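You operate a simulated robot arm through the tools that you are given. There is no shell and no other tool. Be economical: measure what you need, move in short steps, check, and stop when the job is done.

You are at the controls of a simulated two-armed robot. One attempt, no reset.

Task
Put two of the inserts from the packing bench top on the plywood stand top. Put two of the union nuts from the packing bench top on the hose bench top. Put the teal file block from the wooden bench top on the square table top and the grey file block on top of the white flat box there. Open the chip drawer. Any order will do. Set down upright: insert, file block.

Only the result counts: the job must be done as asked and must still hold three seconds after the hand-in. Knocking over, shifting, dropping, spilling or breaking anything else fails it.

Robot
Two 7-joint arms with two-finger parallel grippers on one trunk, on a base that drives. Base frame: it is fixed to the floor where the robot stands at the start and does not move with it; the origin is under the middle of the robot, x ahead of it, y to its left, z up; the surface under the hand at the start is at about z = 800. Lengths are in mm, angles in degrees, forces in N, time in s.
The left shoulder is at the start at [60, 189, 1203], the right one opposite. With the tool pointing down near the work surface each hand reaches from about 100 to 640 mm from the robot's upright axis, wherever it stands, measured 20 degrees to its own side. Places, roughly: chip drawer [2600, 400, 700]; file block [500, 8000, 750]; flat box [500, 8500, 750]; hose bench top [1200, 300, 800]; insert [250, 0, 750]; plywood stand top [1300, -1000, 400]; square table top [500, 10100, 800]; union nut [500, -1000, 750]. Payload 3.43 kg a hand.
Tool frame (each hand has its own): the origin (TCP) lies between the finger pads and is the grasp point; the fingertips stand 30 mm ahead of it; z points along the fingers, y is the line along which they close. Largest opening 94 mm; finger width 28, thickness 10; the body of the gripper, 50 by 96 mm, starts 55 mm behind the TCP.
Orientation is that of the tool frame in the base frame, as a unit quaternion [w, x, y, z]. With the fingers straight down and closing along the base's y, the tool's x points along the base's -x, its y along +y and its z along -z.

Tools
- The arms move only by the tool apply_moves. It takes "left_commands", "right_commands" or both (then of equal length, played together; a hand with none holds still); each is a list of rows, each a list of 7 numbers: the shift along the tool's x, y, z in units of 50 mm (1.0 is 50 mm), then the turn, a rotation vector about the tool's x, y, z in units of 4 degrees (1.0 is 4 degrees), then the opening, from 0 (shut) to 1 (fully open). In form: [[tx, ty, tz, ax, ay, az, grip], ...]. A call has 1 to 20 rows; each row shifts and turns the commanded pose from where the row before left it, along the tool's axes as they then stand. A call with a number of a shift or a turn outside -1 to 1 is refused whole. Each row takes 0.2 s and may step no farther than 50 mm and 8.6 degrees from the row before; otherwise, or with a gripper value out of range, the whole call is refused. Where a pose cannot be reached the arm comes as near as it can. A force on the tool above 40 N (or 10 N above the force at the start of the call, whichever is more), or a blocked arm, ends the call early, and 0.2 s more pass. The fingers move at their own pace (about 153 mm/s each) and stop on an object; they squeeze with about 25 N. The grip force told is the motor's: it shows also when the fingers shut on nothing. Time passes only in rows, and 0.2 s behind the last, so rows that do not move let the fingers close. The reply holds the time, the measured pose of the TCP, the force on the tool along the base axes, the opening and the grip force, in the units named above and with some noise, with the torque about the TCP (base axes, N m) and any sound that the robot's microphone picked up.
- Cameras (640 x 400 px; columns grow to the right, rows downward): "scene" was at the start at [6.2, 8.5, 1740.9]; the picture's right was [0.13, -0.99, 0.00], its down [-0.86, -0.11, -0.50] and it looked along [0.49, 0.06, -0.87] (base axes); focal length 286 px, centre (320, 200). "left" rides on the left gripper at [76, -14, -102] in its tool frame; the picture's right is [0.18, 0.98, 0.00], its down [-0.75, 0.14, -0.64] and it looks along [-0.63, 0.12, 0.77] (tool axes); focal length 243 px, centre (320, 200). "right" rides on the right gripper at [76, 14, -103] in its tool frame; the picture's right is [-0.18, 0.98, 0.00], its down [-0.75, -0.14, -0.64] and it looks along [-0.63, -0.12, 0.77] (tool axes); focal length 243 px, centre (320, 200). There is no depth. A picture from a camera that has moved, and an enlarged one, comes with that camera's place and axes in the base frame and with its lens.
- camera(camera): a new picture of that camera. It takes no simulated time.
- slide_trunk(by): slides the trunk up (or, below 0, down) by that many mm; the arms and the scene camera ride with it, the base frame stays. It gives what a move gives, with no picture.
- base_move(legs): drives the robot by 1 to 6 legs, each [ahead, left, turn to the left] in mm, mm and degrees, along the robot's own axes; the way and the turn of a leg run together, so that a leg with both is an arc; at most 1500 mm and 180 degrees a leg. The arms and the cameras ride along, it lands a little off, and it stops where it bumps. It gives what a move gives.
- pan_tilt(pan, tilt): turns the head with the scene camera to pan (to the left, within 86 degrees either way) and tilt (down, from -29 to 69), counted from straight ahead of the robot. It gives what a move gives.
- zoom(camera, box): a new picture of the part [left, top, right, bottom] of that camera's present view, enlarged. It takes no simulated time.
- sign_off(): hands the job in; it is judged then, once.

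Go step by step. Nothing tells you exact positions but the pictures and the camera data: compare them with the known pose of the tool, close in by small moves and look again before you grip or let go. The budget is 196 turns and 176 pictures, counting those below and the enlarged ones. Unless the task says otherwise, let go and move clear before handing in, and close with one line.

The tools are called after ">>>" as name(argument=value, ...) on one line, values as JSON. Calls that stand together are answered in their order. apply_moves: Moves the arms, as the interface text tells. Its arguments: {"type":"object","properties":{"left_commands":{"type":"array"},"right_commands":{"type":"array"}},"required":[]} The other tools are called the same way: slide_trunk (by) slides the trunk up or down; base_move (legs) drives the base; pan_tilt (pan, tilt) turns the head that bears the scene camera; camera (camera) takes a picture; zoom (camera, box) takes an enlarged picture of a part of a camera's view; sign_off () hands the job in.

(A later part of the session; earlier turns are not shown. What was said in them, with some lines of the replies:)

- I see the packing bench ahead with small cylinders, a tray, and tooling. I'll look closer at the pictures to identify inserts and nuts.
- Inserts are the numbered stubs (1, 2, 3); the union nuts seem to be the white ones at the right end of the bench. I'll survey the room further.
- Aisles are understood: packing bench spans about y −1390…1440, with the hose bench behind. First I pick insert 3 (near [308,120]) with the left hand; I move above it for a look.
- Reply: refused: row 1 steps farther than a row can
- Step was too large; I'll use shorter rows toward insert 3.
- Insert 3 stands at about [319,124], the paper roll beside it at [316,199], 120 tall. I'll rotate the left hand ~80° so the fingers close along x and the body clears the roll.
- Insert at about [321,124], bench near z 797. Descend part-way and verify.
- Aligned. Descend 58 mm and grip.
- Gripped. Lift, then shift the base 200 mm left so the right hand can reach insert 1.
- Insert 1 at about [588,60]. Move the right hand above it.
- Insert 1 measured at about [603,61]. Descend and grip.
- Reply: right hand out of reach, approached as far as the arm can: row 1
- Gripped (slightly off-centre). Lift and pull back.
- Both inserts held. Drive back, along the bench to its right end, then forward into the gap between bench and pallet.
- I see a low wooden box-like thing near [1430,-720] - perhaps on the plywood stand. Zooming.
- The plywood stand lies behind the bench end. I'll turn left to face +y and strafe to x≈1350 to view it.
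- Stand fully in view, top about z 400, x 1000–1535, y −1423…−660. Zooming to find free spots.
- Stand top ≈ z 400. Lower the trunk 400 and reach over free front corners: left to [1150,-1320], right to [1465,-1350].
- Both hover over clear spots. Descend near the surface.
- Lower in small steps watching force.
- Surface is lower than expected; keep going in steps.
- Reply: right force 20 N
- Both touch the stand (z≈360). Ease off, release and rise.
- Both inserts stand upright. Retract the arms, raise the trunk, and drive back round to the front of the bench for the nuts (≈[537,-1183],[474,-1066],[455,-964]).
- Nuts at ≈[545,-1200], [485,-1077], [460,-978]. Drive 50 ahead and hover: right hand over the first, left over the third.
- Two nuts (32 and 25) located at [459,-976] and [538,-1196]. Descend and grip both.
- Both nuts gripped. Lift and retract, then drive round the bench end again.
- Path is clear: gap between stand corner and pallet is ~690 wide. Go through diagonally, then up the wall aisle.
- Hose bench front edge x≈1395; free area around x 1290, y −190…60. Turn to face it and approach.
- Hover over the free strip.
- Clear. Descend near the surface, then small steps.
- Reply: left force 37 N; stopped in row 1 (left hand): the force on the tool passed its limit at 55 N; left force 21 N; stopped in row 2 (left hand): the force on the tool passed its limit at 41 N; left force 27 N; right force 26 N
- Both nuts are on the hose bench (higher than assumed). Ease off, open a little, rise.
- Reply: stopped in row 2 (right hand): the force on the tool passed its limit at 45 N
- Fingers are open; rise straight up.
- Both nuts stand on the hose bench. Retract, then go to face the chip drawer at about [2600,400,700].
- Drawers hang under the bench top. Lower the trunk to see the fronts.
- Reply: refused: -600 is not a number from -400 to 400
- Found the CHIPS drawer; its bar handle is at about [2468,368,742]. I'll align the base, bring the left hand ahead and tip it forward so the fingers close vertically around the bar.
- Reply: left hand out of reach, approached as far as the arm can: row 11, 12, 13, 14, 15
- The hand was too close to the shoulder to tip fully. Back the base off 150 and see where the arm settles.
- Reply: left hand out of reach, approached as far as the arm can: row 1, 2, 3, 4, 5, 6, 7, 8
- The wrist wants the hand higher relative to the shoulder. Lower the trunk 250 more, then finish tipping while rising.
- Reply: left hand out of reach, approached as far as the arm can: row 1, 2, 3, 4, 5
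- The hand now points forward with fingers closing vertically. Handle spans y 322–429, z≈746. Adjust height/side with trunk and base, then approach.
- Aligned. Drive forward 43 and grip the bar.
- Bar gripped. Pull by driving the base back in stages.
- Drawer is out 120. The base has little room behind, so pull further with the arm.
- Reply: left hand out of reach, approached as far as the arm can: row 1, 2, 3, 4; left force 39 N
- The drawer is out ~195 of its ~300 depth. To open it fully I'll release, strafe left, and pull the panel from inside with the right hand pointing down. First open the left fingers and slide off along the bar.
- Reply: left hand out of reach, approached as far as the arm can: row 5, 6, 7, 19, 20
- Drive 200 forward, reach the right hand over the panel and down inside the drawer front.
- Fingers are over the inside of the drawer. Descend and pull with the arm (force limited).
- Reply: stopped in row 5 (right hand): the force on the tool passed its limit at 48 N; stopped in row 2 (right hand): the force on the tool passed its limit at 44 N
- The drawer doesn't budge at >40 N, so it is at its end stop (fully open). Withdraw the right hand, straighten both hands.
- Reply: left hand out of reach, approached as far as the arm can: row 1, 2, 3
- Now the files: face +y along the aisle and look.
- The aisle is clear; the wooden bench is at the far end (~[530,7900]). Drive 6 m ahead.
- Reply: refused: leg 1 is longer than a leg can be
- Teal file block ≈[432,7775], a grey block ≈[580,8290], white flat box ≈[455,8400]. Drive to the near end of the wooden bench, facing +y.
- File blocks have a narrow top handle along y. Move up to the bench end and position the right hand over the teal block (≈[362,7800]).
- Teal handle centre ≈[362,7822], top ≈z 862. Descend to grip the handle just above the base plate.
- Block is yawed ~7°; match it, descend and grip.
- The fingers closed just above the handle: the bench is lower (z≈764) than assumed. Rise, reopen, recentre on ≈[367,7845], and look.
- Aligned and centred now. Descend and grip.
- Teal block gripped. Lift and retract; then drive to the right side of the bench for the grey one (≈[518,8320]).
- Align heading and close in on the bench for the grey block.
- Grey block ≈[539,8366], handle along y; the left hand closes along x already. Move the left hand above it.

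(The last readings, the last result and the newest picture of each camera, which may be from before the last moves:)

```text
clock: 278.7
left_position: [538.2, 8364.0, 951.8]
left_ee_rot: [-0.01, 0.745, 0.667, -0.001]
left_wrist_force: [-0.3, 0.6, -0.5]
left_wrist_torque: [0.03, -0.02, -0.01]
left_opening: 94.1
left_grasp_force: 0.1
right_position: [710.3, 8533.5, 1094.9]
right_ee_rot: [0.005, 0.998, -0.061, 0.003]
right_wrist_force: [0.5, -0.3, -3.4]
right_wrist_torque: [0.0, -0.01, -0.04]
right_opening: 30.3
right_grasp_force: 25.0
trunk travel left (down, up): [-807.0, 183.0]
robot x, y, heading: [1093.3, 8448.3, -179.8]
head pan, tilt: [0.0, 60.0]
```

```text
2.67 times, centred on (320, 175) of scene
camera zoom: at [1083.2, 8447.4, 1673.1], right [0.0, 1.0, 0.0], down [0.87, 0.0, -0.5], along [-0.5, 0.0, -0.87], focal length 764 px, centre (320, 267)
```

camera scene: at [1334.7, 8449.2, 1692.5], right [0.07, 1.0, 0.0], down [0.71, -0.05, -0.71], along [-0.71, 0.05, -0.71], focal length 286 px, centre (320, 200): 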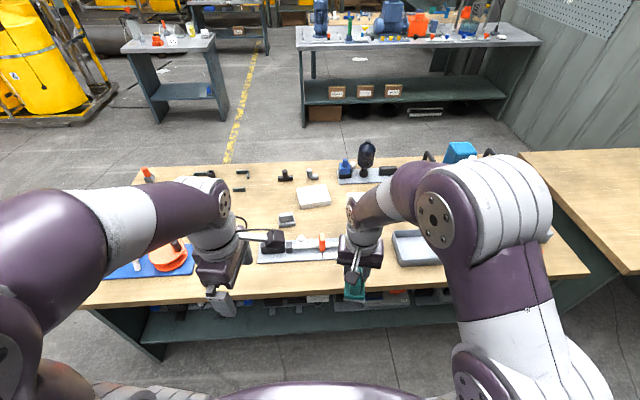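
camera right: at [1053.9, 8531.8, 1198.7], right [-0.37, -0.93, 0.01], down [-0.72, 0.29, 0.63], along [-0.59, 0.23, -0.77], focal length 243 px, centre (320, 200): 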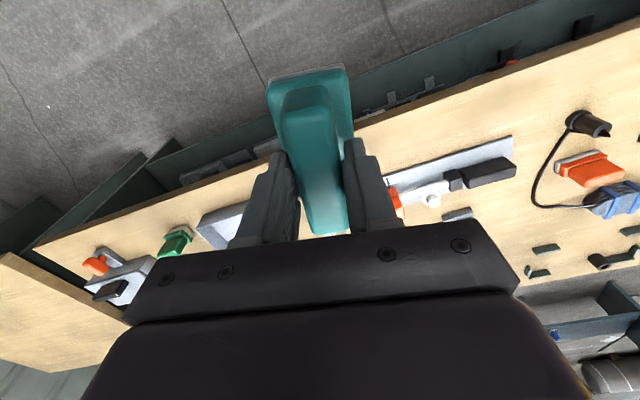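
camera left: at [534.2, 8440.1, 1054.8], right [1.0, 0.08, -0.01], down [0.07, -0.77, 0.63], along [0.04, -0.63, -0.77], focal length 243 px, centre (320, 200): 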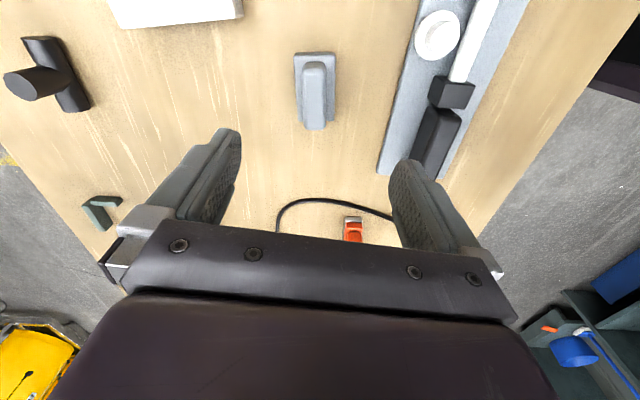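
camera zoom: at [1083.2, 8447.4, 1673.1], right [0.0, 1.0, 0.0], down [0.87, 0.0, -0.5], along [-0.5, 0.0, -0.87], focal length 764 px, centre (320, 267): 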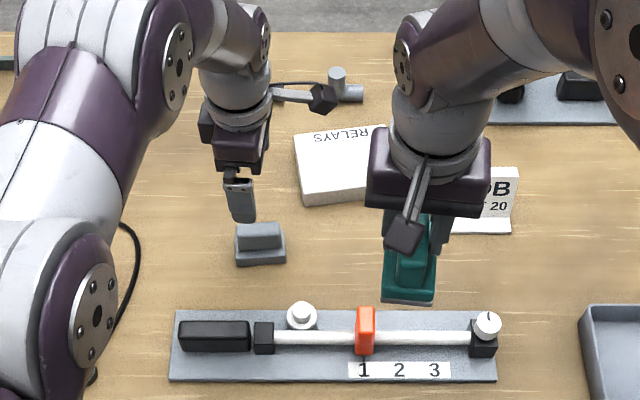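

Grey block centre ≈[533,8366]; rotate ~10° to match and descend part-way for a check.

>>> apply_moves(left_commands=[[0.03, -0.1, 0.5, 0, 0, -0.85, 0.75], [0, 0, 0.5, 0, 0, -0.85, 0.7], [0, 0, 0.54, 0, 0, -0.8, 0.7]])

>>> camera(camera="left")

>>> zoom(camera="scene", box=[240, 130, 360, 220])

```text
clock: 279.5
left_position: [534.7, 8367.7, 875.5]
left_ee_rot: [-0.011, 0.684, 0.73, 0.0]
left_wrist_force: [0.0, -0.3, -0.4]
left_wrist_torque: [0.0, 0.01, 0.02]
left_opening: 66.0
left_grasp_force: 0.0
right_position: [710.1, 8532.5, 1094.3]
right_ee_rot: [0.005, 0.998, -0.061, 0.004]
right_wrist_force: [0.3, -0.3, -2.1]
right_wrist_torque: [0.04, -0.03, -0.01]
right_opening: 30.2
right_grasp_force: 25.2
trunk travel left (down, up): [-807.0, 183.0]
robot x, y, heading: [1091.2, 8443.4, -179.9]
head pan, tilt: [0.0, 60.0]
```

```text
60 pictures are left
camera left: at [517.7, 8440.8, 979.0], right [0.97, 0.25, -0.01], down [0.2, -0.75, 0.63], along [0.15, -0.61, -0.78], focal length 243 px, centre (320, 200)
```

left: 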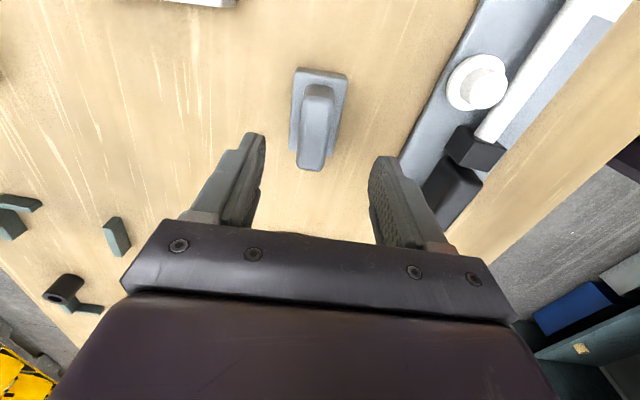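

```text
4.44 times, centred on (300, 175) of scene
camera zoom: at [1085.4, 8447.0, 1673.1], right [0.0, 1.0, 0.0], down [0.87, 0.0, -0.5], along [-0.5, 0.0, -0.87], focal length 1273 px, centre (409, 311)
```

zoom: 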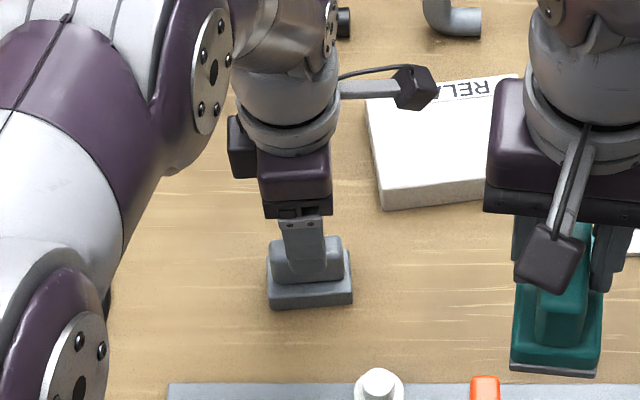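

>>> apply_moves(left_commands=[[0.09, -0.09, 0.35, 0, 0, -0.9, 0.7], [0, 0, 0.36, 0, 0, -0.3, 0.7], [0, 0, 0.36, 0, 0, 0, 0.7], [0, 0, 0, 0, 0, 0, 0], [0, 0, 0, 0, 0, 0, 0], [0, 0, 0, 0, 0, 0, 0]])

>>> camera(camera="left")

```text
clock: 280.9
left_position: [529.0, 8372.2, 823.0]
left_ee_rot: [-0.011, 0.652, 0.758, -0.002]
left_wrist_force: [-2.4, 0.6, 2.8]
left_wrist_torque: [0.14, 0.11, 0.05]
left_opening: 23.4
left_grasp_force: 25.2
right_position: [711.3, 8532.3, 1093.8]
right_ee_rot: [0.004, 0.998, -0.06, 0.004]
right_wrist_force: [0.0, 0.0, -2.6]
right_wrist_torque: [0.01, 0.01, -0.02]
right_opening: 30.2
right_grasp_force: 24.6
trunk travel left (down, up): [-807.0, 183.0]
robot x, y, heading: [1095.1, 8449.9, -179.8]
head pan, tilt: [0.0, 60.0]
```

```text
58 pictures are left
camera left: at [506.1, 8444.0, 926.4], right [0.94, 0.33, -0.01], down [0.26, -0.73, 0.63], along [0.2, -0.6, -0.78], focal length 243 px, centre (320, 200)
```

left: 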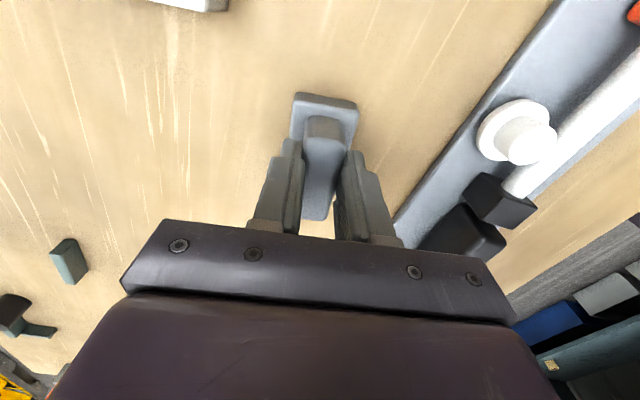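

Grey block gripped. Lift, retract, and drive round the near end to the left side of the bench.

>>> apply_moves(left_commands=[[0, 0, -0.9, 0, 0, 0, 0], [0, 0, -0.9, 0, 0, 0, 0], [0, 0, -0.9, 0, 0, 0, 0], [0, 0, -0.9, 0, 0, 0, 0], [0, 0, -0.9, 0, 0, 0, 0], [0, 0, -0.9, 0, 0, 0, 0], [-0.13, 0.86, 0, 0, 0, 0, 0], [-0.13, 0.86, 0, 0, 0, 0, 0], [-0.13, 0.86, 0, 0, 0, 0, 0], [-0.13, 0.86, 0, 0, 0, 0, 0], [-0.13, 0.86, 0, 0, 0, 0, 0]])

>>> base_move(legs=[[-260, 0, 0], [0, 1370, 0], [1000, 0, 0], [700, 0, 0], [0, -1330, 0], [0, 0, 179.8]])

>>> camera(camera="scene")

```text
clock: 283.3
left_position: [755.1, 8368.5, 1091.4]
left_ee_rot: [-0.011, 0.652, 0.758, -0.001]
left_wrist_force: [0.1, -0.1, -1.4]
left_wrist_torque: [0.01, 0.01, 0.02]
left_opening: 23.2
left_grasp_force: 25.1
right_position: [714.2, 8532.4, 1095.4]
right_ee_rot: [0.004, 0.998, -0.061, 0.003]
right_wrist_force: [0.3, 0.0, -2.4]
right_wrist_torque: [0.02, 0.03, 0.0]
right_opening: 30.0
right_grasp_force: 25.1
trunk travel left (down, up): [-807.0, 183.0]
robot x, y, heading: [1094.4, 8451.0, -179.9]
head pan, tilt: [0.0, 60.0]
```

```text
clock: 313.5
left_position: [-38.4, 8499.7, 1091.5]
left_ee_rot: [-0.001, 0.78, -0.626, 0.01]
left_wrist_force: [-0.4, 0.4, -1.7]
left_wrist_torque: [-0.03, 0.01, 0.0]
left_opening: 23.5
left_grasp_force: 25.0
right_position: [15.0, 8339.2, 1094.6]
right_ee_rot: [-0.004, 0.027, 1.0, 0.004]
right_wrist_force: [0.3, 0.0, -3.4]
right_wrist_torque: [-0.01, 0.01, -0.01]
right_opening: 30.3
right_grasp_force: 25.0
trunk travel left (down, up): [-807.0, 183.0]
robot x, y, heading: [-369.7, 8394.2, 4.0]
head pan, tilt: [0.0, 60.0]
```

```text
57 pictures are left
camera scene: at [-364.0, 8398.7, 1673.1], right [0.07, -1.0, 0.0], down [-0.86, -0.06, -0.5], along [0.5, 0.03, -0.87], focal length 286 px, centre (320, 200)
```

scene: 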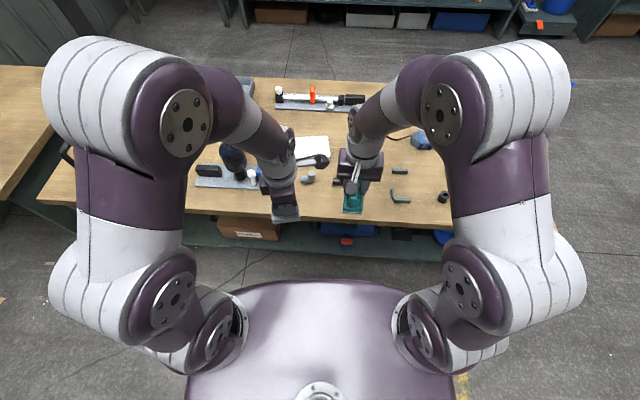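

Straighten heading and approach; flat box centre should be near [400,8470].

>>> base_move(legs=[[0, 0, -4], [0, -84, 0], [200, 0, 0]])

>>> camera(camera="scene")

>>> camera(camera="left")

```text
clock: 316.2
left_position: [167.6, 8390.3, 1092.7]
left_ee_rot: [-0.001, 0.756, -0.654, 0.01]
left_wrist_force: [0.7, -0.6, -1.5]
left_wrist_torque: [0.0, 0.01, 0.02]
left_opening: 23.6
left_grasp_force: 24.6
right_position: [208.5, 8227.3, 1095.2]
right_ee_rot: [-0.003, 0.062, 0.998, 0.005]
right_wrist_force: [0.2, 0.3, -3.0]
right_wrist_torque: [0.01, -0.02, -0.01]
right_opening: 30.4
right_grasp_force: 24.9
trunk travel left (down, up): [-807.0, 183.0]
robot x, y, heading: [-172.6, 8314.6, 0.0]
head pan, tilt: [0.0, 60.0]
```

```text
56 pictures are left
camera scene: at [-165.9, 8313.4, 1673.1], right [0.0, -1.0, 0.0], down [-0.87, 0.0, -0.5], along [0.5, 0.0, -0.87], focal length 286 px, centre (320, 200)
```

scene: 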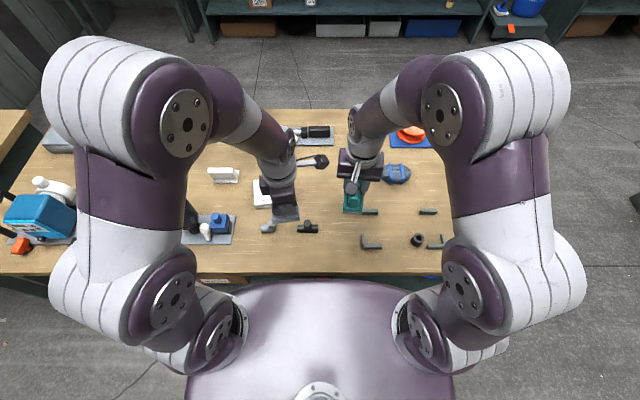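

```text
55 pictures are left
camera left: at [191.4, 8318.0, 1194.5], right [-0.95, -0.32, -0.01], down [-0.26, 0.73, 0.63], along [-0.2, 0.6, -0.78], focal length 243 px, centre (320, 200)
```

left: 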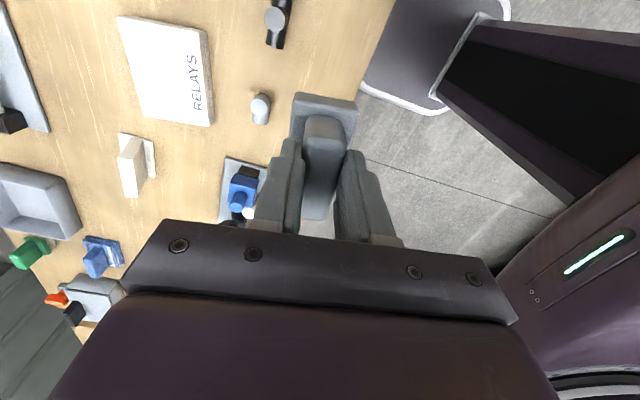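

Flat box ("RELAYS") centre ≈[382,8480], top z≈790. Bring the grey block over it.

>>> apply_moves(left_commands=[[-0.224, -0.91, 0, 0, 0, 0, 0], [-0.224, -0.91, 0, 0, 0, 0, 0], [-0.224, -0.91, 0, 0, 0, 0, 0], [-0.224, -0.91, 0, 0, 0, 0, 0], [-0.224, -0.91, 0, 0, 0, 0, 0], [0, 0, 0.76, 0, 0, 0, 0], [0, 0, 0.76, 0, 0, 0, 0], [0, 0, 0.76, 0, 0, 0, 0], [0, 0, 0.76, 0, 0, 0, 0], [0, 0, 0.76, 0, 0, 0, 0]])

>>> camera(camera="left")

>>> zoom(camera="scene", box=[190, 130, 350, 240])

```text
clock: 318.4
left_position: [389.6, 8478.1, 902.8]
left_ee_rot: [-0.001, 0.757, -0.654, 0.01]
left_wrist_force: [-0.4, -0.2, -1.8]
left_wrist_torque: [0.01, 0.04, 0.03]
left_opening: 23.5
left_grasp_force: 24.9
right_position: [209.8, 8227.1, 1095.0]
right_ee_rot: [-0.004, 0.063, 0.998, 0.005]
right_wrist_force: [1.1, 0.5, -1.8]
right_wrist_torque: [-0.05, -0.02, -0.02]
right_opening: 30.1
right_grasp_force: 25.3
trunk travel left (down, up): [-807.0, 183.0]
robot x, y, heading: [-169.6, 8315.0, -0.4]
head pan, tilt: [0.0, 60.0]
```

```text
54 pictures are left
camera left: at [413.6, 8405.6, 1006.1], right [-0.95, -0.32, -0.01], down [-0.26, 0.73, 0.63], along [-0.2, 0.6, -0.78], focal length 243 px, centre (320, 200)
```

left: 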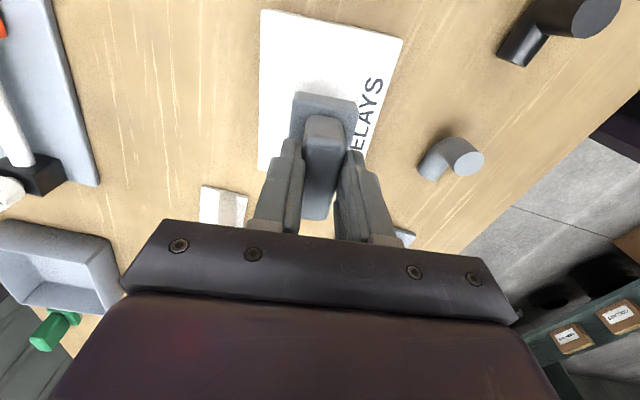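

```text
3.64 times, centred on (270, 185) of scene
camera zoom: at [-163.0, 8314.2, 1673.1], right [0.0, -1.0, 0.0], down [-0.87, 0.0, -0.5], along [0.5, 0.0, -0.87], focal length 1042 px, centre (502, 254)
```

zoom: 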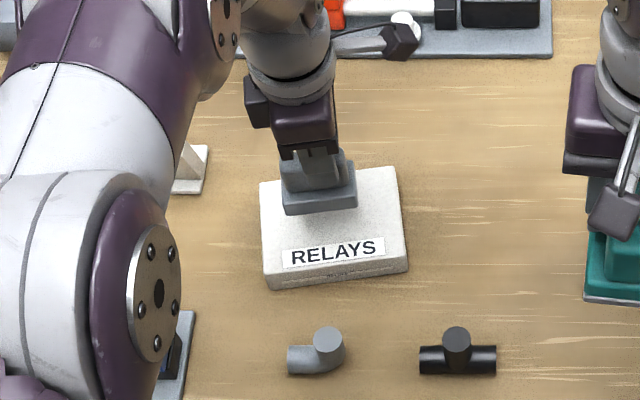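

Centred over the box. Descend most of the way, then in small checked steps.

>>> apply_moves(left_commands=[[0, 0, 0.4, 0, 0, 0, 0], [0, 0, 0.3, 0, 0, 0, 0], [0, 0, 0, 0, 0, 0, 0]])

>>> zoom(camera="scene", box=[190, 130, 350, 240])

>>> camera(camera="left")

```text
clock: 319.2
left_position: [388.0, 8478.6, 869.8]
left_ee_rot: [0.0, 0.756, -0.654, 0.009]
left_wrist_force: [-0.5, 0.1, -1.3]
left_wrist_torque: [0.03, -0.03, 0.01]
left_opening: 23.4
left_grasp_force: 24.7
right_position: [208.9, 8226.7, 1094.9]
right_ee_rot: [-0.003, 0.063, 0.998, 0.004]
right_wrist_force: [-0.2, -0.1, -2.9]
right_wrist_torque: [0.02, 0.0, 0.02]
right_opening: 30.3
right_grasp_force: 24.9
trunk travel left (down, up): [-807.0, 183.0]
robot x, y, heading: [-171.9, 8314.1, -0.3]
head pan, tilt: [0.0, 60.0]
```

```text
3.64 times, centred on (270, 185) of scene
camera zoom: at [-165.2, 8313.7, 1673.1], right [0.0, -1.0, 0.0], down [-0.87, 0.0, -0.5], along [0.5, 0.0, -0.87], focal length 1042 px, centre (502, 254)
```

zoom: 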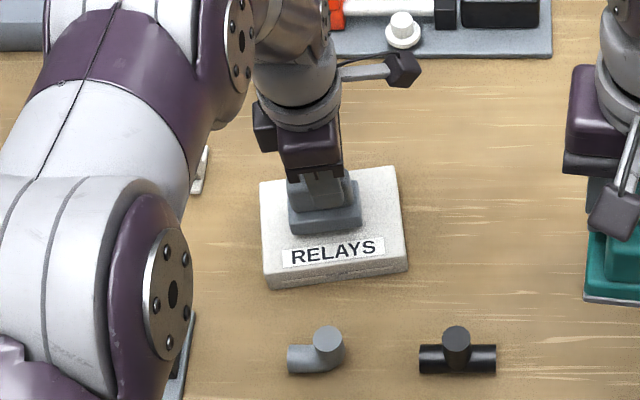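

```text
51 pictures are left
camera left: at [412.6, 8405.2, 972.2], right [-0.95, -0.32, -0.01], down [-0.26, 0.73, 0.63], along [-0.2, 0.6, -0.78], focal length 243 px, centre (320, 200)
```

left: 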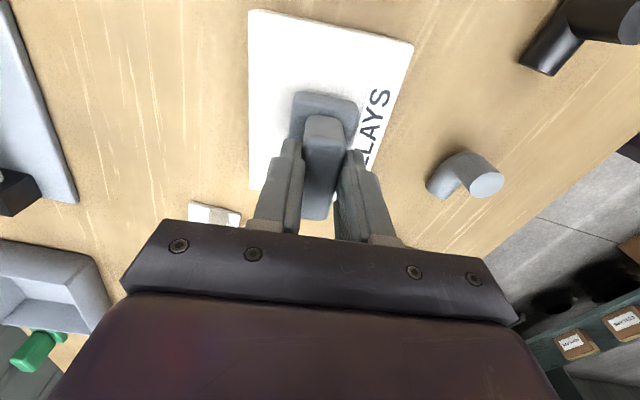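

>>> apply_moves(left_commands=[[0, 0, 0.12, 0, 0, 0, 0], [0, 0, 0, 0, 0, 0, 0]])

>>> apply_moves(left_commands=[[0, 0, 0.06, 0, 0, 0, 0], [0, 0, 0, 0, 0, 0, 0]])

```text
clock: 319.8
left_position: [388.9, 8477.9, 862.5]
left_ee_rot: [-0.001, 0.757, -0.653, 0.009]
left_wrist_force: [-0.1, -0.5, -2.1]
left_wrist_torque: [-0.02, -0.05, -0.03]
left_opening: 23.3
left_grasp_force: 24.9
right_position: [208.8, 8226.1, 1093.9]
right_ee_rot: [-0.003, 0.063, 0.998, 0.005]
right_wrist_force: [-0.7, 0.8, -2.4]
right_wrist_torque: [0.0, 0.0, 0.01]
right_opening: 30.1
right_grasp_force: 24.6
trunk travel left (down, up): [-807.0, 183.0]
robot x, y, heading: [-173.3, 8318.0, -0.2]
head pan, tilt: [0.0, 60.0]
```

```text
clock: 320.4
left_position: [387.4, 8477.2, 860.2]
left_ee_rot: [-0.001, 0.756, -0.654, 0.01]
left_wrist_force: [0.1, 0.5, -1.0]
left_wrist_torque: [-0.01, -0.02, 0.03]
left_opening: 23.4
left_grasp_force: 25.1
right_position: [209.4, 8227.5, 1094.9]
right_ee_rot: [-0.004, 0.062, 0.998, 0.005]
right_wrist_force: [0.1, 0.3, -2.8]
right_wrist_torque: [0.01, -0.01, -0.03]
right_opening: 30.3
right_grasp_force: 24.9
trunk travel left (down, up): [-807.0, 183.0]
robot x, y, heading: [-170.9, 8314.0, 0.1]
head pan, tilt: [0.0, 60.0]
```

>>> apply_moves(left_commands=[[0, 0, 0.08, 0, 0, 0, 0], [0, 0, 0, 0, 0, 0, 0]])

>>> camera(camera="left")

```text
clock: 321.0
left_position: [388.2, 8475.6, 857.4]
left_ee_rot: [-0.003, 0.757, -0.654, 0.011]
left_wrist_force: [0.5, 1.6, 14.2]
left_wrist_torque: [0.07, 0.33, 0.0]
left_opening: 23.5
left_grasp_force: 25.2
right_position: [207.0, 8226.3, 1095.5]
right_ee_rot: [-0.003, 0.063, 0.998, 0.005]
right_wrist_force: [-0.2, -0.2, -3.2]
right_wrist_torque: [-0.01, -0.02, 0.03]
right_opening: 30.2
right_grasp_force: 24.9
trunk travel left (down, up): [-807.0, 183.0]
robot x, y, heading: [-172.8, 8312.4, -0.3]
head pan, tilt: [0.0, 60.0]
```

```text
50 pictures are left
camera left: at [412.7, 8404.8, 961.1], right [-0.95, -0.32, -0.02], down [-0.26, 0.73, 0.63], along [-0.19, 0.6, -0.78], focal length 243 px, centre (320, 200)
```

left: 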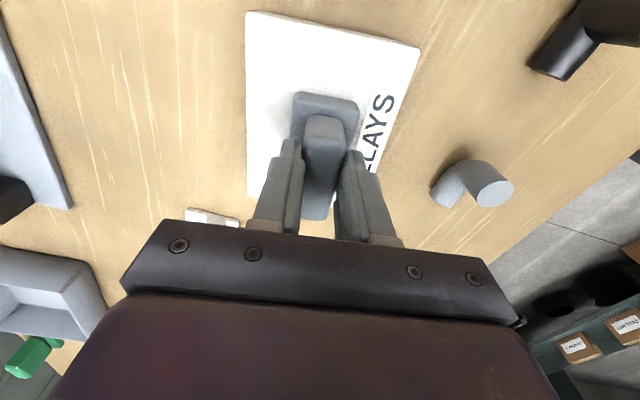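

Contact. Ease off, release, rise.

>>> apply_moves(left_commands=[[0, 0, -0.05, 0, 0, 0, 0], [0, 0, 0, 0, 0, 0, 0.45], [0, 0, 0, 0, 0, 0, 0.5], [0, 0, 0, 0, 0, 0, 0.5], [0, 0, -0.4, 0, 0, 0, 0.5], [0, 0, -0.8, 0, 0, 0, 0.5], [0, 0, -0.8, 0, 0, 0, 0.5]])

>>> camera(camera="left")

>>> zoom(camera="scene", box=[190, 130, 350, 240])

```text
clock: 322.6
left_position: [386.8, 8477.0, 959.9]
left_ee_rot: [-0.001, 0.757, -0.654, 0.01]
left_wrist_force: [-0.8, 1.0, 0.2]
left_wrist_torque: [0.02, 0.0, -0.04]
left_opening: 47.0
left_grasp_force: 0.1
right_position: [208.0, 8227.1, 1095.3]
right_ee_rot: [-0.003, 0.062, 0.998, 0.005]
right_wrist_force: [0.2, -0.2, -3.2]
right_wrist_torque: [-0.02, -0.01, -0.01]
right_opening: 30.2
right_grasp_force: 25.1
trunk travel left (down, up): [-807.0, 183.0]
robot x, y, heading: [-174.4, 8312.3, 0.0]
head pan, tilt: [0.0, 60.0]
```

```text
49 pictures are left
camera left: at [410.3, 8405.8, 1061.7], right [-0.95, -0.32, -0.01], down [-0.26, 0.73, 0.63], along [-0.2, 0.6, -0.78], focal length 243 px, centre (320, 200)
```

left: 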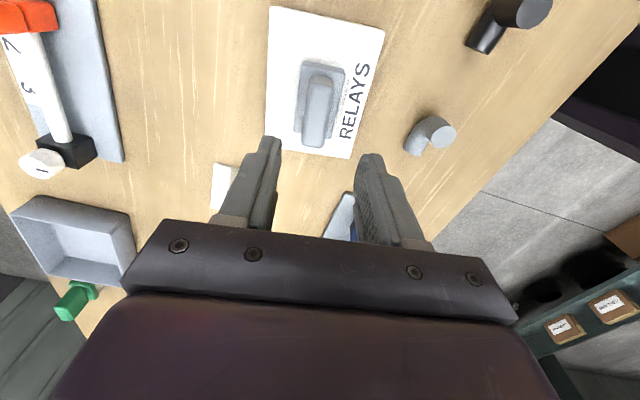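

```text
3.64 times, centred on (270, 185) of scene
camera zoom: at [-165.7, 8313.5, 1673.0], right [0.0, -1.0, 0.0], down [-0.87, 0.0, -0.5], along [0.5, 0.0, -0.87], focal length 1042 px, centre (502, 254)
```

zoom: 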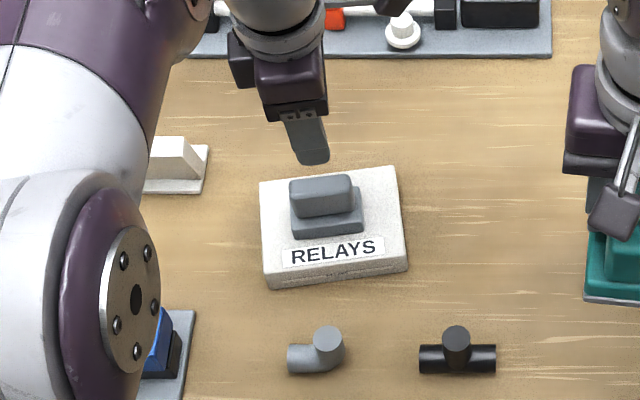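

Grey block stands on the flat box. Retract the left hand and drive along to the square table.

>>> apply_moves(left_commands=[[0, 0, -0.9, 0, 0, 0, 0.6], [0, 0, -0.9, 0, 0, 0, 0.6], [0, 0, -0.9, 0, 0, 0, 0.6], [0.22, 0.9, 0, 0, 0, 0, 0.6], [0.22, 0.9, 0, 0, 0, 0, 0.6], [0.22, 0.9, 0, 0, 0, 0, 0.6], [0.22, 0.9, 0, 0, 0, 0, 0.6], [0.22, 0.9, 0, 0, 0, 0, 0.6]])

>>> base_move(legs=[[-200, 0, 0], [0, 1500, 0], [0, 80, 0]])

>>> pan_tilt(pan=0, tilt=50)

>>> camera(camera="scene")

>>> camera(camera="right")

```text
clock: 324.4
left_position: [166.3, 8393.3, 1088.3]
left_ee_rot: [0.0, 0.757, -0.653, 0.01]
left_wrist_force: [0.8, 0.0, -0.6]
left_wrist_torque: [0.0, 0.0, -0.03]
left_opening: 56.5
left_grasp_force: 0.2
right_position: [207.7, 8226.3, 1095.2]
right_ee_rot: [-0.003, 0.063, 0.998, 0.004]
right_wrist_force: [1.0, 0.4, -2.4]
right_wrist_torque: [0.0, 0.0, 0.0]
right_opening: 30.0
right_grasp_force: 24.5
trunk travel left (down, up): [-807.0, 183.0]
robot x, y, heading: [-175.4, 8313.2, -0.3]
head pan, tilt: [0.0, 60.0]
```

```text
clock: 333.7
left_position: [-17.0, 9985.8, 1090.5]
left_ee_rot: [0.0, 0.754, -0.657, 0.01]
left_wrist_force: [0.1, 0.2, 0.5]
left_wrist_torque: [0.0, -0.02, 0.01]
left_opening: 56.3
left_grasp_force: 0.0
right_position: [21.7, 9818.5, 1094.2]
right_ee_rot: [-0.003, 0.068, 0.998, 0.004]
right_wrist_force: [-0.1, -0.1, -2.2]
right_wrist_torque: [-0.01, 0.0, -0.01]
right_opening: 29.9
right_grasp_force: 25.4
trunk travel left (down, up): [-807.0, 183.0]
robot x, y, heading: [-358.8, 9910.2, -0.8]
head pan, tilt: [0.0, 60.0]
```

```text
clock: 334.5
left_position: [-17.3, 9986.5, 1088.3]
left_ee_rot: [0.001, 0.753, -0.658, 0.011]
left_wrist_force: [-0.2, 0.4, -0.4]
left_wrist_torque: [0.01, 0.01, -0.05]
left_opening: 56.5
left_grasp_force: 0.1
right_position: [21.6, 9821.1, 1095.1]
right_ee_rot: [-0.004, 0.066, 0.998, 0.004]
right_wrist_force: [0.4, 0.6, -2.2]
right_wrist_torque: [0.02, 0.0, -0.01]
right_opening: 30.0
right_grasp_force: 25.0
trunk travel left (down, up): [-807.0, 183.0]
robot x, y, heading: [-352.1, 9909.7, -0.9]
head pan, tilt: [0.0, 50.0]
```

```text
47 pictures are left
camera scene: at [-340.9, 9911.4, 1685.6], right [-0.01, -1.0, 0.0], down [-0.77, 0.01, -0.64], along [0.64, -0.01, -0.77], focal length 286 px, centre (320, 200)
```

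scene: 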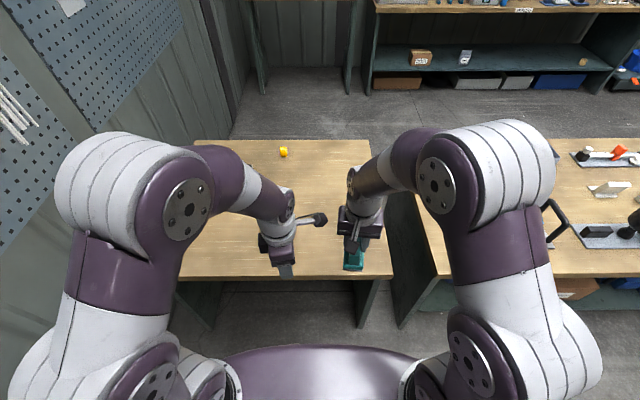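

```text
46 pictures are left
camera right: at [-50.5, 9843.9, 1198.9], right [0.31, 0.95, 0.01], down [0.73, -0.25, 0.63], along [0.6, -0.2, -0.77], focal length 243 px, centre (320, 200)
```

right: 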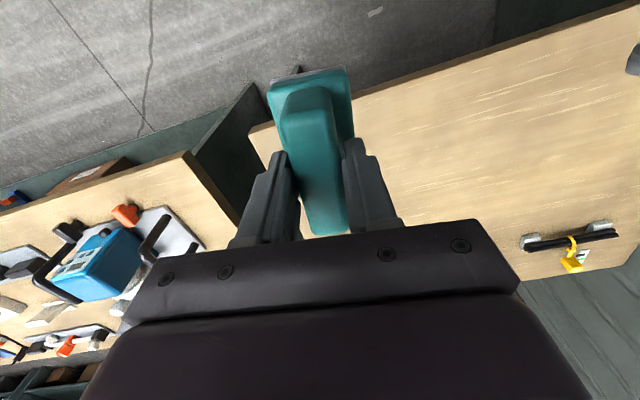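

Table front edge x≈71, y 9670–10380, mostly free. Approach and hover the teal block at about [310,9830].

>>> base_move(legs=[[187, 0, 0.8]])

>>> apply_moves(right_commands=[[-0.7, 0, 0, 0, 0, 0, 0], [-0.7, 0, 0, 0, 0, 0, 0], [-0.7, 0.1, 0, 0, 0, 0, 0], [0, 0, 0.8, 0, 0, 0, 0], [0, 0, 0.8, 0, 0, 0, 0], [0, 0, 0.8, 0, 0, 0, 0]])

>>> camera(camera="right")

>>> camera(camera="scene")

```text
clock: 336.0
left_position: [167.3, 9989.2, 1089.8]
left_ee_rot: [-0.002, 0.758, -0.652, 0.011]
left_wrist_force: [0.2, 0.7, -0.2]
left_wrist_torque: [-0.04, -0.04, 0.02]
left_opening: 56.1
left_grasp_force: 0.1
right_position: [209.5, 9822.2, 1094.6]
right_ee_rot: [-0.003, 0.061, 0.998, 0.005]
right_wrist_force: [-0.1, -0.3, -2.2]
right_wrist_torque: [0.02, 0.04, 0.01]
right_opening: 30.0
right_grasp_force: 25.1
trunk travel left (down, up): [-807.0, 183.0]
robot x, y, heading: [-173.3, 9909.0, -0.1]
head pan, tilt: [0.0, 50.0]
```

```text
clock: 337.4
left_position: [168.2, 9988.0, 1089.5]
left_ee_rot: [-0.001, 0.757, -0.653, 0.01]
left_wrist_force: [0.3, 0.2, 0.4]
left_wrist_torque: [-0.03, 0.01, -0.02]
left_opening: 56.4
left_grasp_force: 0.1
right_position: [316.5, 9815.7, 972.7]
right_ee_rot: [-0.005, 0.062, 0.998, 0.005]
right_wrist_force: [0.3, 0.1, -2.4]
right_wrist_torque: [0.02, -0.01, 0.02]
right_opening: 30.3
right_grasp_force: 25.0
trunk travel left (down, up): [-807.0, 183.0]
robot x, y, heading: [-172.8, 9905.3, 0.4]
head pan, tilt: [0.0, 50.0]
```

```text
45 pictures are left
camera right: at [242.4, 9837.0, 1077.5], right [0.3, 0.95, 0.01], down [0.74, -0.24, 0.63], along [0.61, -0.19, -0.77], focal length 243 px, centre (320, 200)
```

right: 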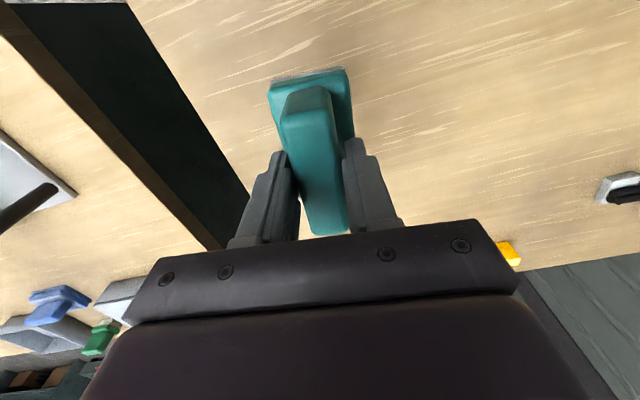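

```text
44 pictures are left
camera scene: at [-153.2, 9908.1, 1685.7], right [0.0, -1.0, 0.0], down [-0.77, 0.0, -0.64], along [0.64, 0.0, -0.77], focal length 286 px, centre (320, 200)
```

scene: 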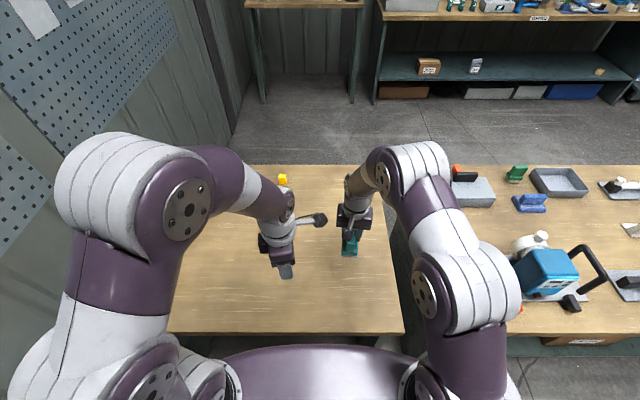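

Clear below. Descend stepwise to find the table height.

>>> apply_moves(right_commands=[[0, 0, 0.6, 0, 0, 0, 0], [0, 0, 0.6, 0, 0, 0, 0], [0, 0, 0.4, 0, 0, 0, 0]])

>>> camera(camera="right")

>>> zoom(camera="scene", box=[270, 160, 430, 270])

```text
clock: 338.2
left_position: [168.1, 9989.0, 1089.8]
left_ee_rot: [-0.001, 0.757, -0.653, 0.01]
left_wrist_force: [0.1, 0.3, -0.6]
left_wrist_torque: [-0.01, -0.01, 0.0]
left_opening: 56.2
left_grasp_force: 0.1
right_position: [314.2, 9816.3, 894.0]
right_ee_rot: [-0.003, 0.061, 0.998, 0.005]
right_wrist_force: [-0.6, 1.2, -1.5]
right_wrist_torque: [0.01, -0.02, 0.01]
right_opening: 30.2
right_grasp_force: 25.2
trunk travel left (down, up): [-807.0, 183.0]
robot x, y, heading: [-172.0, 9911.5, -0.2]
head pan, tilt: [0.0, 50.0]
```

```text
43 pictures are left
camera right: at [241.7, 9838.2, 998.0], right [0.3, 0.95, 0.01], down [0.73, -0.24, 0.63], along [0.61, -0.19, -0.77], focal length 243 px, centre (320, 200)
```

right: 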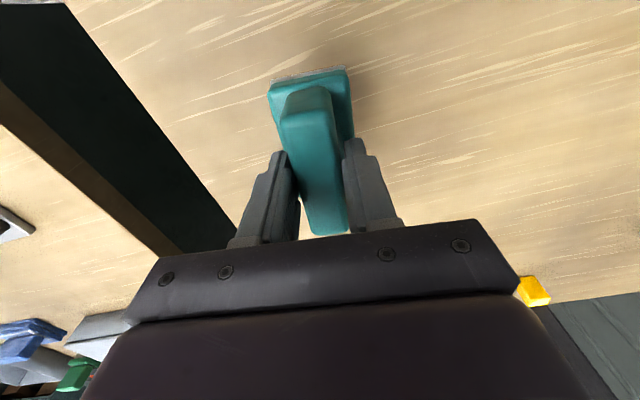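

```text
3.64 times, centred on (350, 215) of scene
camera zoom: at [-154.5, 9908.3, 1685.7], right [0.0, -1.0, 0.0], down [-0.77, 0.0, -0.64], along [0.64, 0.0, -0.77], focal length 1042 px, centre (211, 146)
```

zoom: 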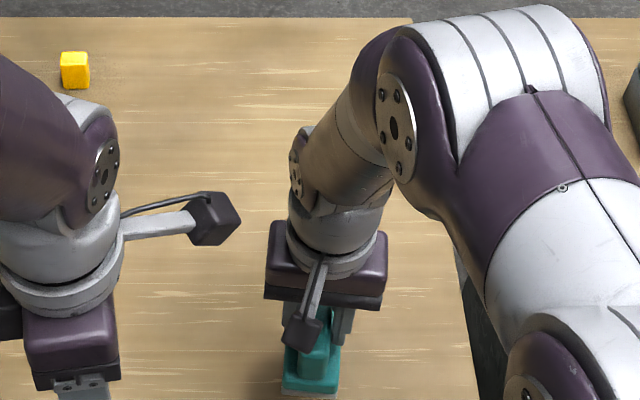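

>>> apply_moves(right_commands=[[0, 0, 0.12, 0, 0, 0, 0], [0, 0, 0.12, 0, 0, 0, 0], [0, 0, 0.12, 0, 0, 0, 0], [0, 0, 0.12, 0, 0, 0, 0], [0, 0, 0.12, 0, 0, 0, 0], [0, 0, 0.12, 0, 0, 0, 0], [0, 0, 0, 0, 0, 0, 0]])

>>> camera(camera="right")

```text
clock: 339.8
left_position: [167.8, 9987.7, 1088.6]
left_ee_rot: [-0.001, 0.758, -0.653, 0.01]
left_wrist_force: [-0.7, -0.2, 0.5]
left_wrist_torque: [0.0, 0.0, 0.02]
left_opening: 56.1
left_grasp_force: 0.0
right_position: [312.2, 9816.4, 859.0]
right_ee_rot: [-0.004, 0.061, 0.998, 0.004]
right_wrist_force: [-0.3, -0.7, -2.1]
right_wrist_torque: [0.01, 0.0, 0.0]
right_opening: 30.0
right_grasp_force: 25.1
trunk travel left (down, up): [-807.0, 183.0]
robot x, y, heading: [-172.7, 9909.4, 0.0]
head pan, tilt: [0.0, 50.0]
```

```text
41 pictures are left
camera right: at [240.1, 9838.2, 962.9], right [0.3, 0.95, 0.01], down [0.74, -0.24, 0.63], along [0.61, -0.19, -0.77], focal length 243 px, centre (320, 200)
```

right: 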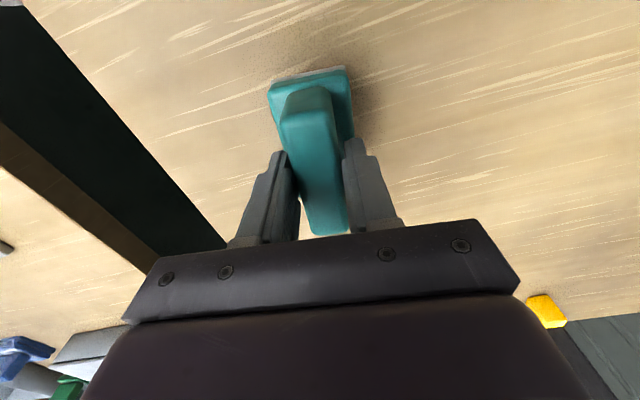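

>>> apply_moves(right_commands=[[0, 0, 0.25, 0, 0, 0, 0], [0, 0, 0.25, 0, 0, 0, 0], [0, 0, 0, 0, 0, 0, 0]])

>>> apply_moves(right_commands=[[0, 0, 0.06, 0, 0, 0, 0], [0, 0, 0, 0, 0, 0, 0]])

>>> camera(camera="right")

```text
clock: 340.6
left_position: [167.7, 9990.2, 1089.6]
left_ee_rot: [0.0, 0.757, -0.653, 0.01]
left_wrist_force: [0.4, -0.6, -0.7]
left_wrist_torque: [0.02, 0.0, 0.01]
left_opening: 56.3
left_grasp_force: 0.0
right_position: [312.5, 9817.3, 832.0]
right_ee_rot: [-0.004, 0.061, 0.998, 0.006]
right_wrist_force: [-0.1, 0.5, -2.1]
right_wrist_torque: [0.02, -0.03, 0.0]
right_opening: 30.0
right_grasp_force: 25.5
trunk travel left (down, up): [-807.0, 183.0]
robot x, y, heading: [-171.9, 9902.8, -0.0]
head pan, tilt: [0.0, 50.0]
```

```text
clock: 341.2
left_position: [167.6, 9989.6, 1088.3]
left_ee_rot: [-0.001, 0.758, -0.652, 0.009]
left_wrist_force: [-0.3, 0.0, -0.7]
left_wrist_torque: [-0.03, 0.03, -0.01]
left_opening: 56.6
left_grasp_force: 0.2
right_position: [313.7, 9816.4, 829.6]
right_ee_rot: [-0.004, 0.061, 0.998, 0.004]
right_wrist_force: [-0.6, -0.2, -3.8]
right_wrist_torque: [-0.01, 0.02, 0.0]
right_opening: 30.3
right_grasp_force: 24.4
trunk travel left (down, up): [-807.0, 183.0]
robot x, y, heading: [-170.1, 9906.4, 0.2]
head pan, tilt: [0.0, 50.0]
```

```text
40 pictures are left
camera right: at [240.1, 9838.6, 933.7], right [0.3, 0.95, 0.01], down [0.74, -0.24, 0.63], along [0.61, -0.19, -0.77], focal length 243 px, centre (320, 200)
```

right: 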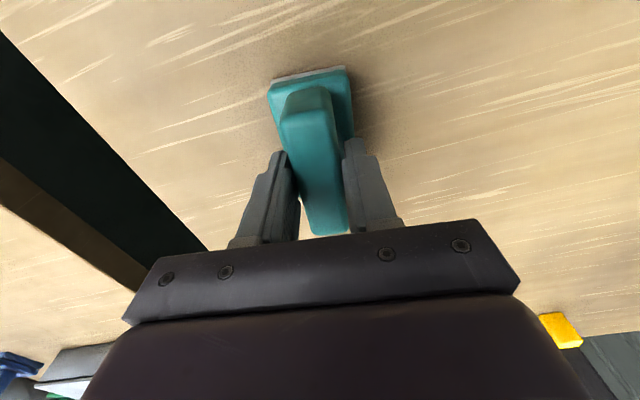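

>>> apply_moves(right_commands=[[0, 0, 0.06, 0, 0, 0, 0], [0, 0, 0, 0, 0, 0, 0]])

>>> apply_moves(right_commands=[[0, 0, 0.06, 0, 0, 0, 0], [0, 0, 0, 0, 0, 0, 0]])

```text
clock: 341.8
left_position: [168.4, 9988.9, 1089.1]
left_ee_rot: [-0.001, 0.758, -0.652, 0.01]
left_wrist_force: [0.9, 0.2, 0.1]
left_wrist_torque: [0.01, -0.02, 0.02]
left_opening: 56.2
left_grasp_force: 0.1
right_position: [311.5, 9817.0, 828.3]
right_ee_rot: [-0.004, 0.061, 0.998, 0.004]
right_wrist_force: [0.5, 0.3, -2.6]
right_wrist_torque: [0.01, -0.03, 0.02]
right_opening: 30.1
right_grasp_force: 25.4
trunk travel left (down, up): [-807.0, 183.0]
robot x, y, heading: [-173.6, 9906.7, -0.1]
head pan, tilt: [0.0, 50.0]
```

```text
clock: 342.4
left_position: [167.7, 9989.8, 1089.9]
left_ee_rot: [-0.001, 0.758, -0.652, 0.01]
left_wrist_force: [0.3, 0.2, 0.0]
left_wrist_torque: [-0.01, 0.01, 0.0]
left_opening: 56.2
left_grasp_force: 0.1
right_position: [312.4, 9816.8, 824.9]
right_ee_rot: [-0.004, 0.061, 0.998, 0.005]
right_wrist_force: [0.2, -0.4, -2.4]
right_wrist_torque: [0.01, -0.02, -0.02]
right_opening: 30.4
right_grasp_force: 24.6
trunk travel left (down, up): [-807.0, 183.0]
robot x, y, heading: [-171.0, 9908.2, 0.1]
head pan, tilt: [0.0, 50.0]
```

>>> apply_moves(right_commands=[[0, 0, 0.06, 0, 0, 0, 0], [0, 0, 0, 0, 0, 0, 0]])

>>> apply_moves(right_commands=[[0, 0, 0.05, 0, 0, 0, 0], [0, 0, 0, 0, 0, 0, 0]])

>>> camera(camera="right")

```text
clock: 343.0
left_position: [166.2, 9987.7, 1091.0]
left_ee_rot: [-0.001, 0.757, -0.653, 0.011]
left_wrist_force: [0.1, -0.6, 0.0]
left_wrist_torque: [0.02, 0.05, -0.02]
left_opening: 56.2
left_grasp_force: 0.0
right_position: [312.9, 9817.7, 823.2]
right_ee_rot: [-0.001, 0.062, 0.998, 0.004]
right_wrist_force: [2.0, -7.0, 17.8]
right_wrist_torque: [-0.02, 0.3, 0.1]
right_opening: 30.4
right_grasp_force: 24.3
trunk travel left (down, up): [-807.0, 183.0]
robot x, y, heading: [-172.8, 9907.1, 0.1]
head pan, tilt: [0.0, 50.0]
```

```text
clock: 343.6
left_position: [166.3, 9988.7, 1090.1]
left_ee_rot: [-0.001, 0.758, -0.652, 0.011]
left_wrist_force: [0.2, 0.4, 0.6]
left_wrist_torque: [0.02, 0.03, -0.01]
left_opening: 56.7
left_grasp_force: 0.1
right_position: [311.4, 9816.1, 821.2]
right_ee_rot: [-0.002, 0.06, 0.998, 0.004]
right_wrist_force: [2.7, -6.3, 19.4]
right_wrist_torque: [-0.04, -0.02, -0.01]
right_opening: 30.4
right_grasp_force: 25.1
trunk travel left (down, up): [-807.0, 183.0]
robot x, y, heading: [-171.0, 9907.1, -0.2]
head pan, tilt: [0.0, 50.0]
```

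```text
39 pictures are left
camera right: at [238.7, 9839.0, 923.9], right [0.3, 0.95, 0.01], down [0.73, -0.24, 0.64], along [0.61, -0.19, -0.77], focal length 243 px, centre (320, 200)
```

right: 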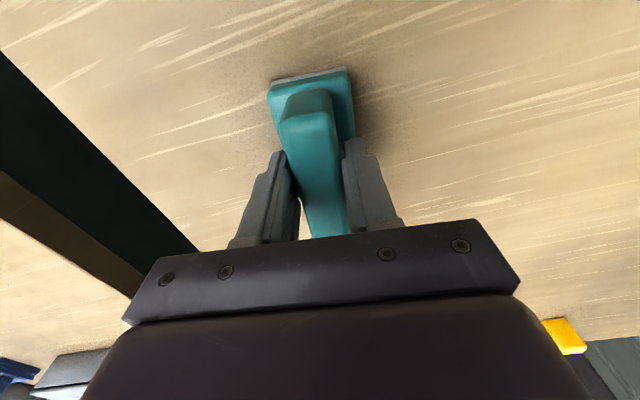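

Contact with the table. Ease off, release, rise and check.

>>> apply_moves(right_commands=[[0, 0, -0.06, 0, 0, 0, 0], [0, 0, 0, 0, 0, 0, 0.5], [0, 0, 0, 0, 0, 0, 0.55], [0, 0, 0, 0, 0, 0, 0.55], [0, 0, -0.4, 0, 0, 0, 0.55], [0, 0, -0.9, 0, 0, 0, 0.55], [0, 0, -0.9, 0, 0, 0, 0.55], [0, 0, -0.9, 0, 0, 0, 0.55]])

>>> camera(camera="right")

>>> camera(camera="scene")

```text
clock: 345.4
left_position: [166.7, 9988.3, 1089.7]
left_ee_rot: [-0.001, 0.757, -0.653, 0.01]
left_wrist_force: [1.2, -0.1, 0.0]
left_wrist_torque: [-0.04, 0.0, -0.02]
left_opening: 56.4
left_grasp_force: 0.2
right_position: [310.4, 9816.0, 975.1]
right_ee_rot: [-0.004, 0.061, 0.998, 0.005]
right_wrist_force: [-0.8, 0.7, 0.2]
right_wrist_torque: [0.01, 0.01, 0.04]
right_opening: 51.9
right_grasp_force: 0.1
trunk travel left (down, up): [-807.0, 183.0]
robot x, y, heading: [-175.5, 9909.8, -0.1]
head pan, tilt: [0.0, 50.0]
```

```text
38 pictures are left
camera right: at [237.3, 9837.4, 1079.8], right [0.3, 0.95, 0.01], down [0.74, -0.24, 0.63], along [0.61, -0.19, -0.77], focal length 243 px, centre (320, 200)
```

right: 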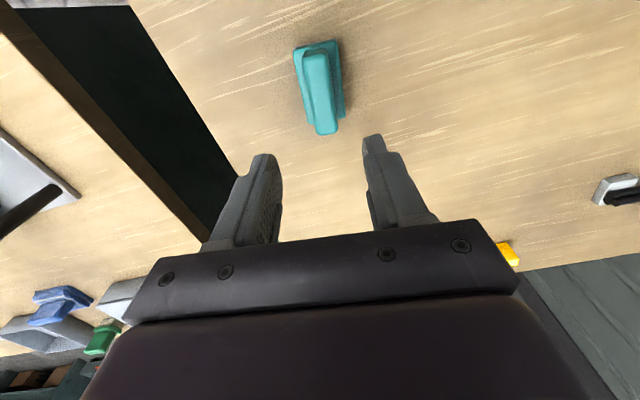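

```text
37 pictures are left
camera scene: at [-156.3, 9908.3, 1685.6], right [0.0, -1.0, 0.0], down [-0.77, 0.0, -0.64], along [0.64, 0.0, -0.77], focal length 286 px, centre (320, 200)
```

scene: 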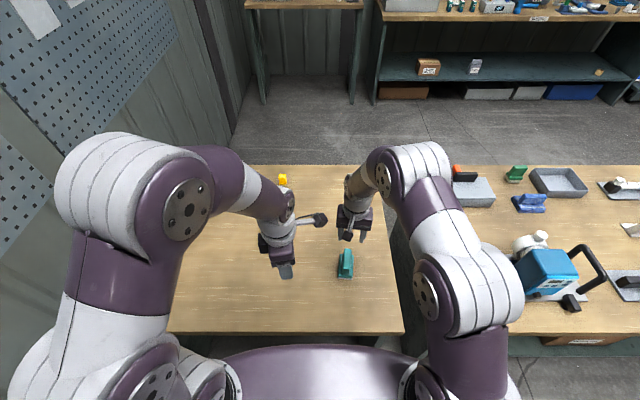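

The teal block stands upright on the table. Back clear, then hand in.

>>> apply_moves(right_commands=[[0, 0, -0.9, 0, 0, 0, 0.6], [0.9, 0, -0.3, 0, 0, 0, 0.6], [0.9, 0, 0, 0, 0, 0, 0.6]])

>>> base_move(legs=[[-200, 0, 0]])

>>> sign_off()

```text
clock: 346.2
left_position: [166.2, 9989.3, 1089.2]
left_ee_rot: [-0.001, 0.757, -0.653, 0.011]
left_wrist_force: [0.0, -0.5, -0.4]
left_wrist_torque: [0.01, -0.05, 0.01]
left_opening: 56.2
left_grasp_force: 0.1
right_position: [220.4, 9825.9, 1037.0]
right_ee_rot: [-0.003, 0.061, 0.998, 0.005]
right_wrist_force: [-0.5, 0.3, -0.4]
right_wrist_torque: [-0.02, 0.02, 0.03]
right_opening: 56.2
right_grasp_force: 0.1
trunk travel left (down, up): [-807.0, 183.0]
robot x, y, heading: [-169.5, 9911.9, 0.0]
head pan, tilt: [0.0, 50.0]
```

```text
clock: 347.8
left_position: [-31.8, 9988.1, 1089.3]
left_ee_rot: [0.0, 0.755, -0.655, 0.009]
left_wrist_force: [0.4, 0.2, -0.6]
left_wrist_torque: [0.03, 0.04, 0.0]
left_opening: 56.5
left_grasp_force: 0.0
right_position: [20.7, 9825.4, 1036.0]
right_ee_rot: [-0.004, 0.064, 0.998, 0.004]
right_wrist_force: [0.5, 0.2, -0.2]
right_wrist_torque: [0.01, 0.03, -0.02]
right_opening: 56.3
right_grasp_force: 0.0
trunk travel left (down, up): [-807.0, 183.0]
robot x, y, heading: [-373.2, 9909.6, -0.2]
head pan, tilt: [0.0, 50.0]
```

```text
The job is handed in.
```

Handed in: two inserts stand on the plywood stand, two union nuts are on the hose bench, the chip drawer is pulled out about 195 mm to what felt like its end stop, the grey file block is on the white flat box on the wooden bench, and the teal one is on the square table.
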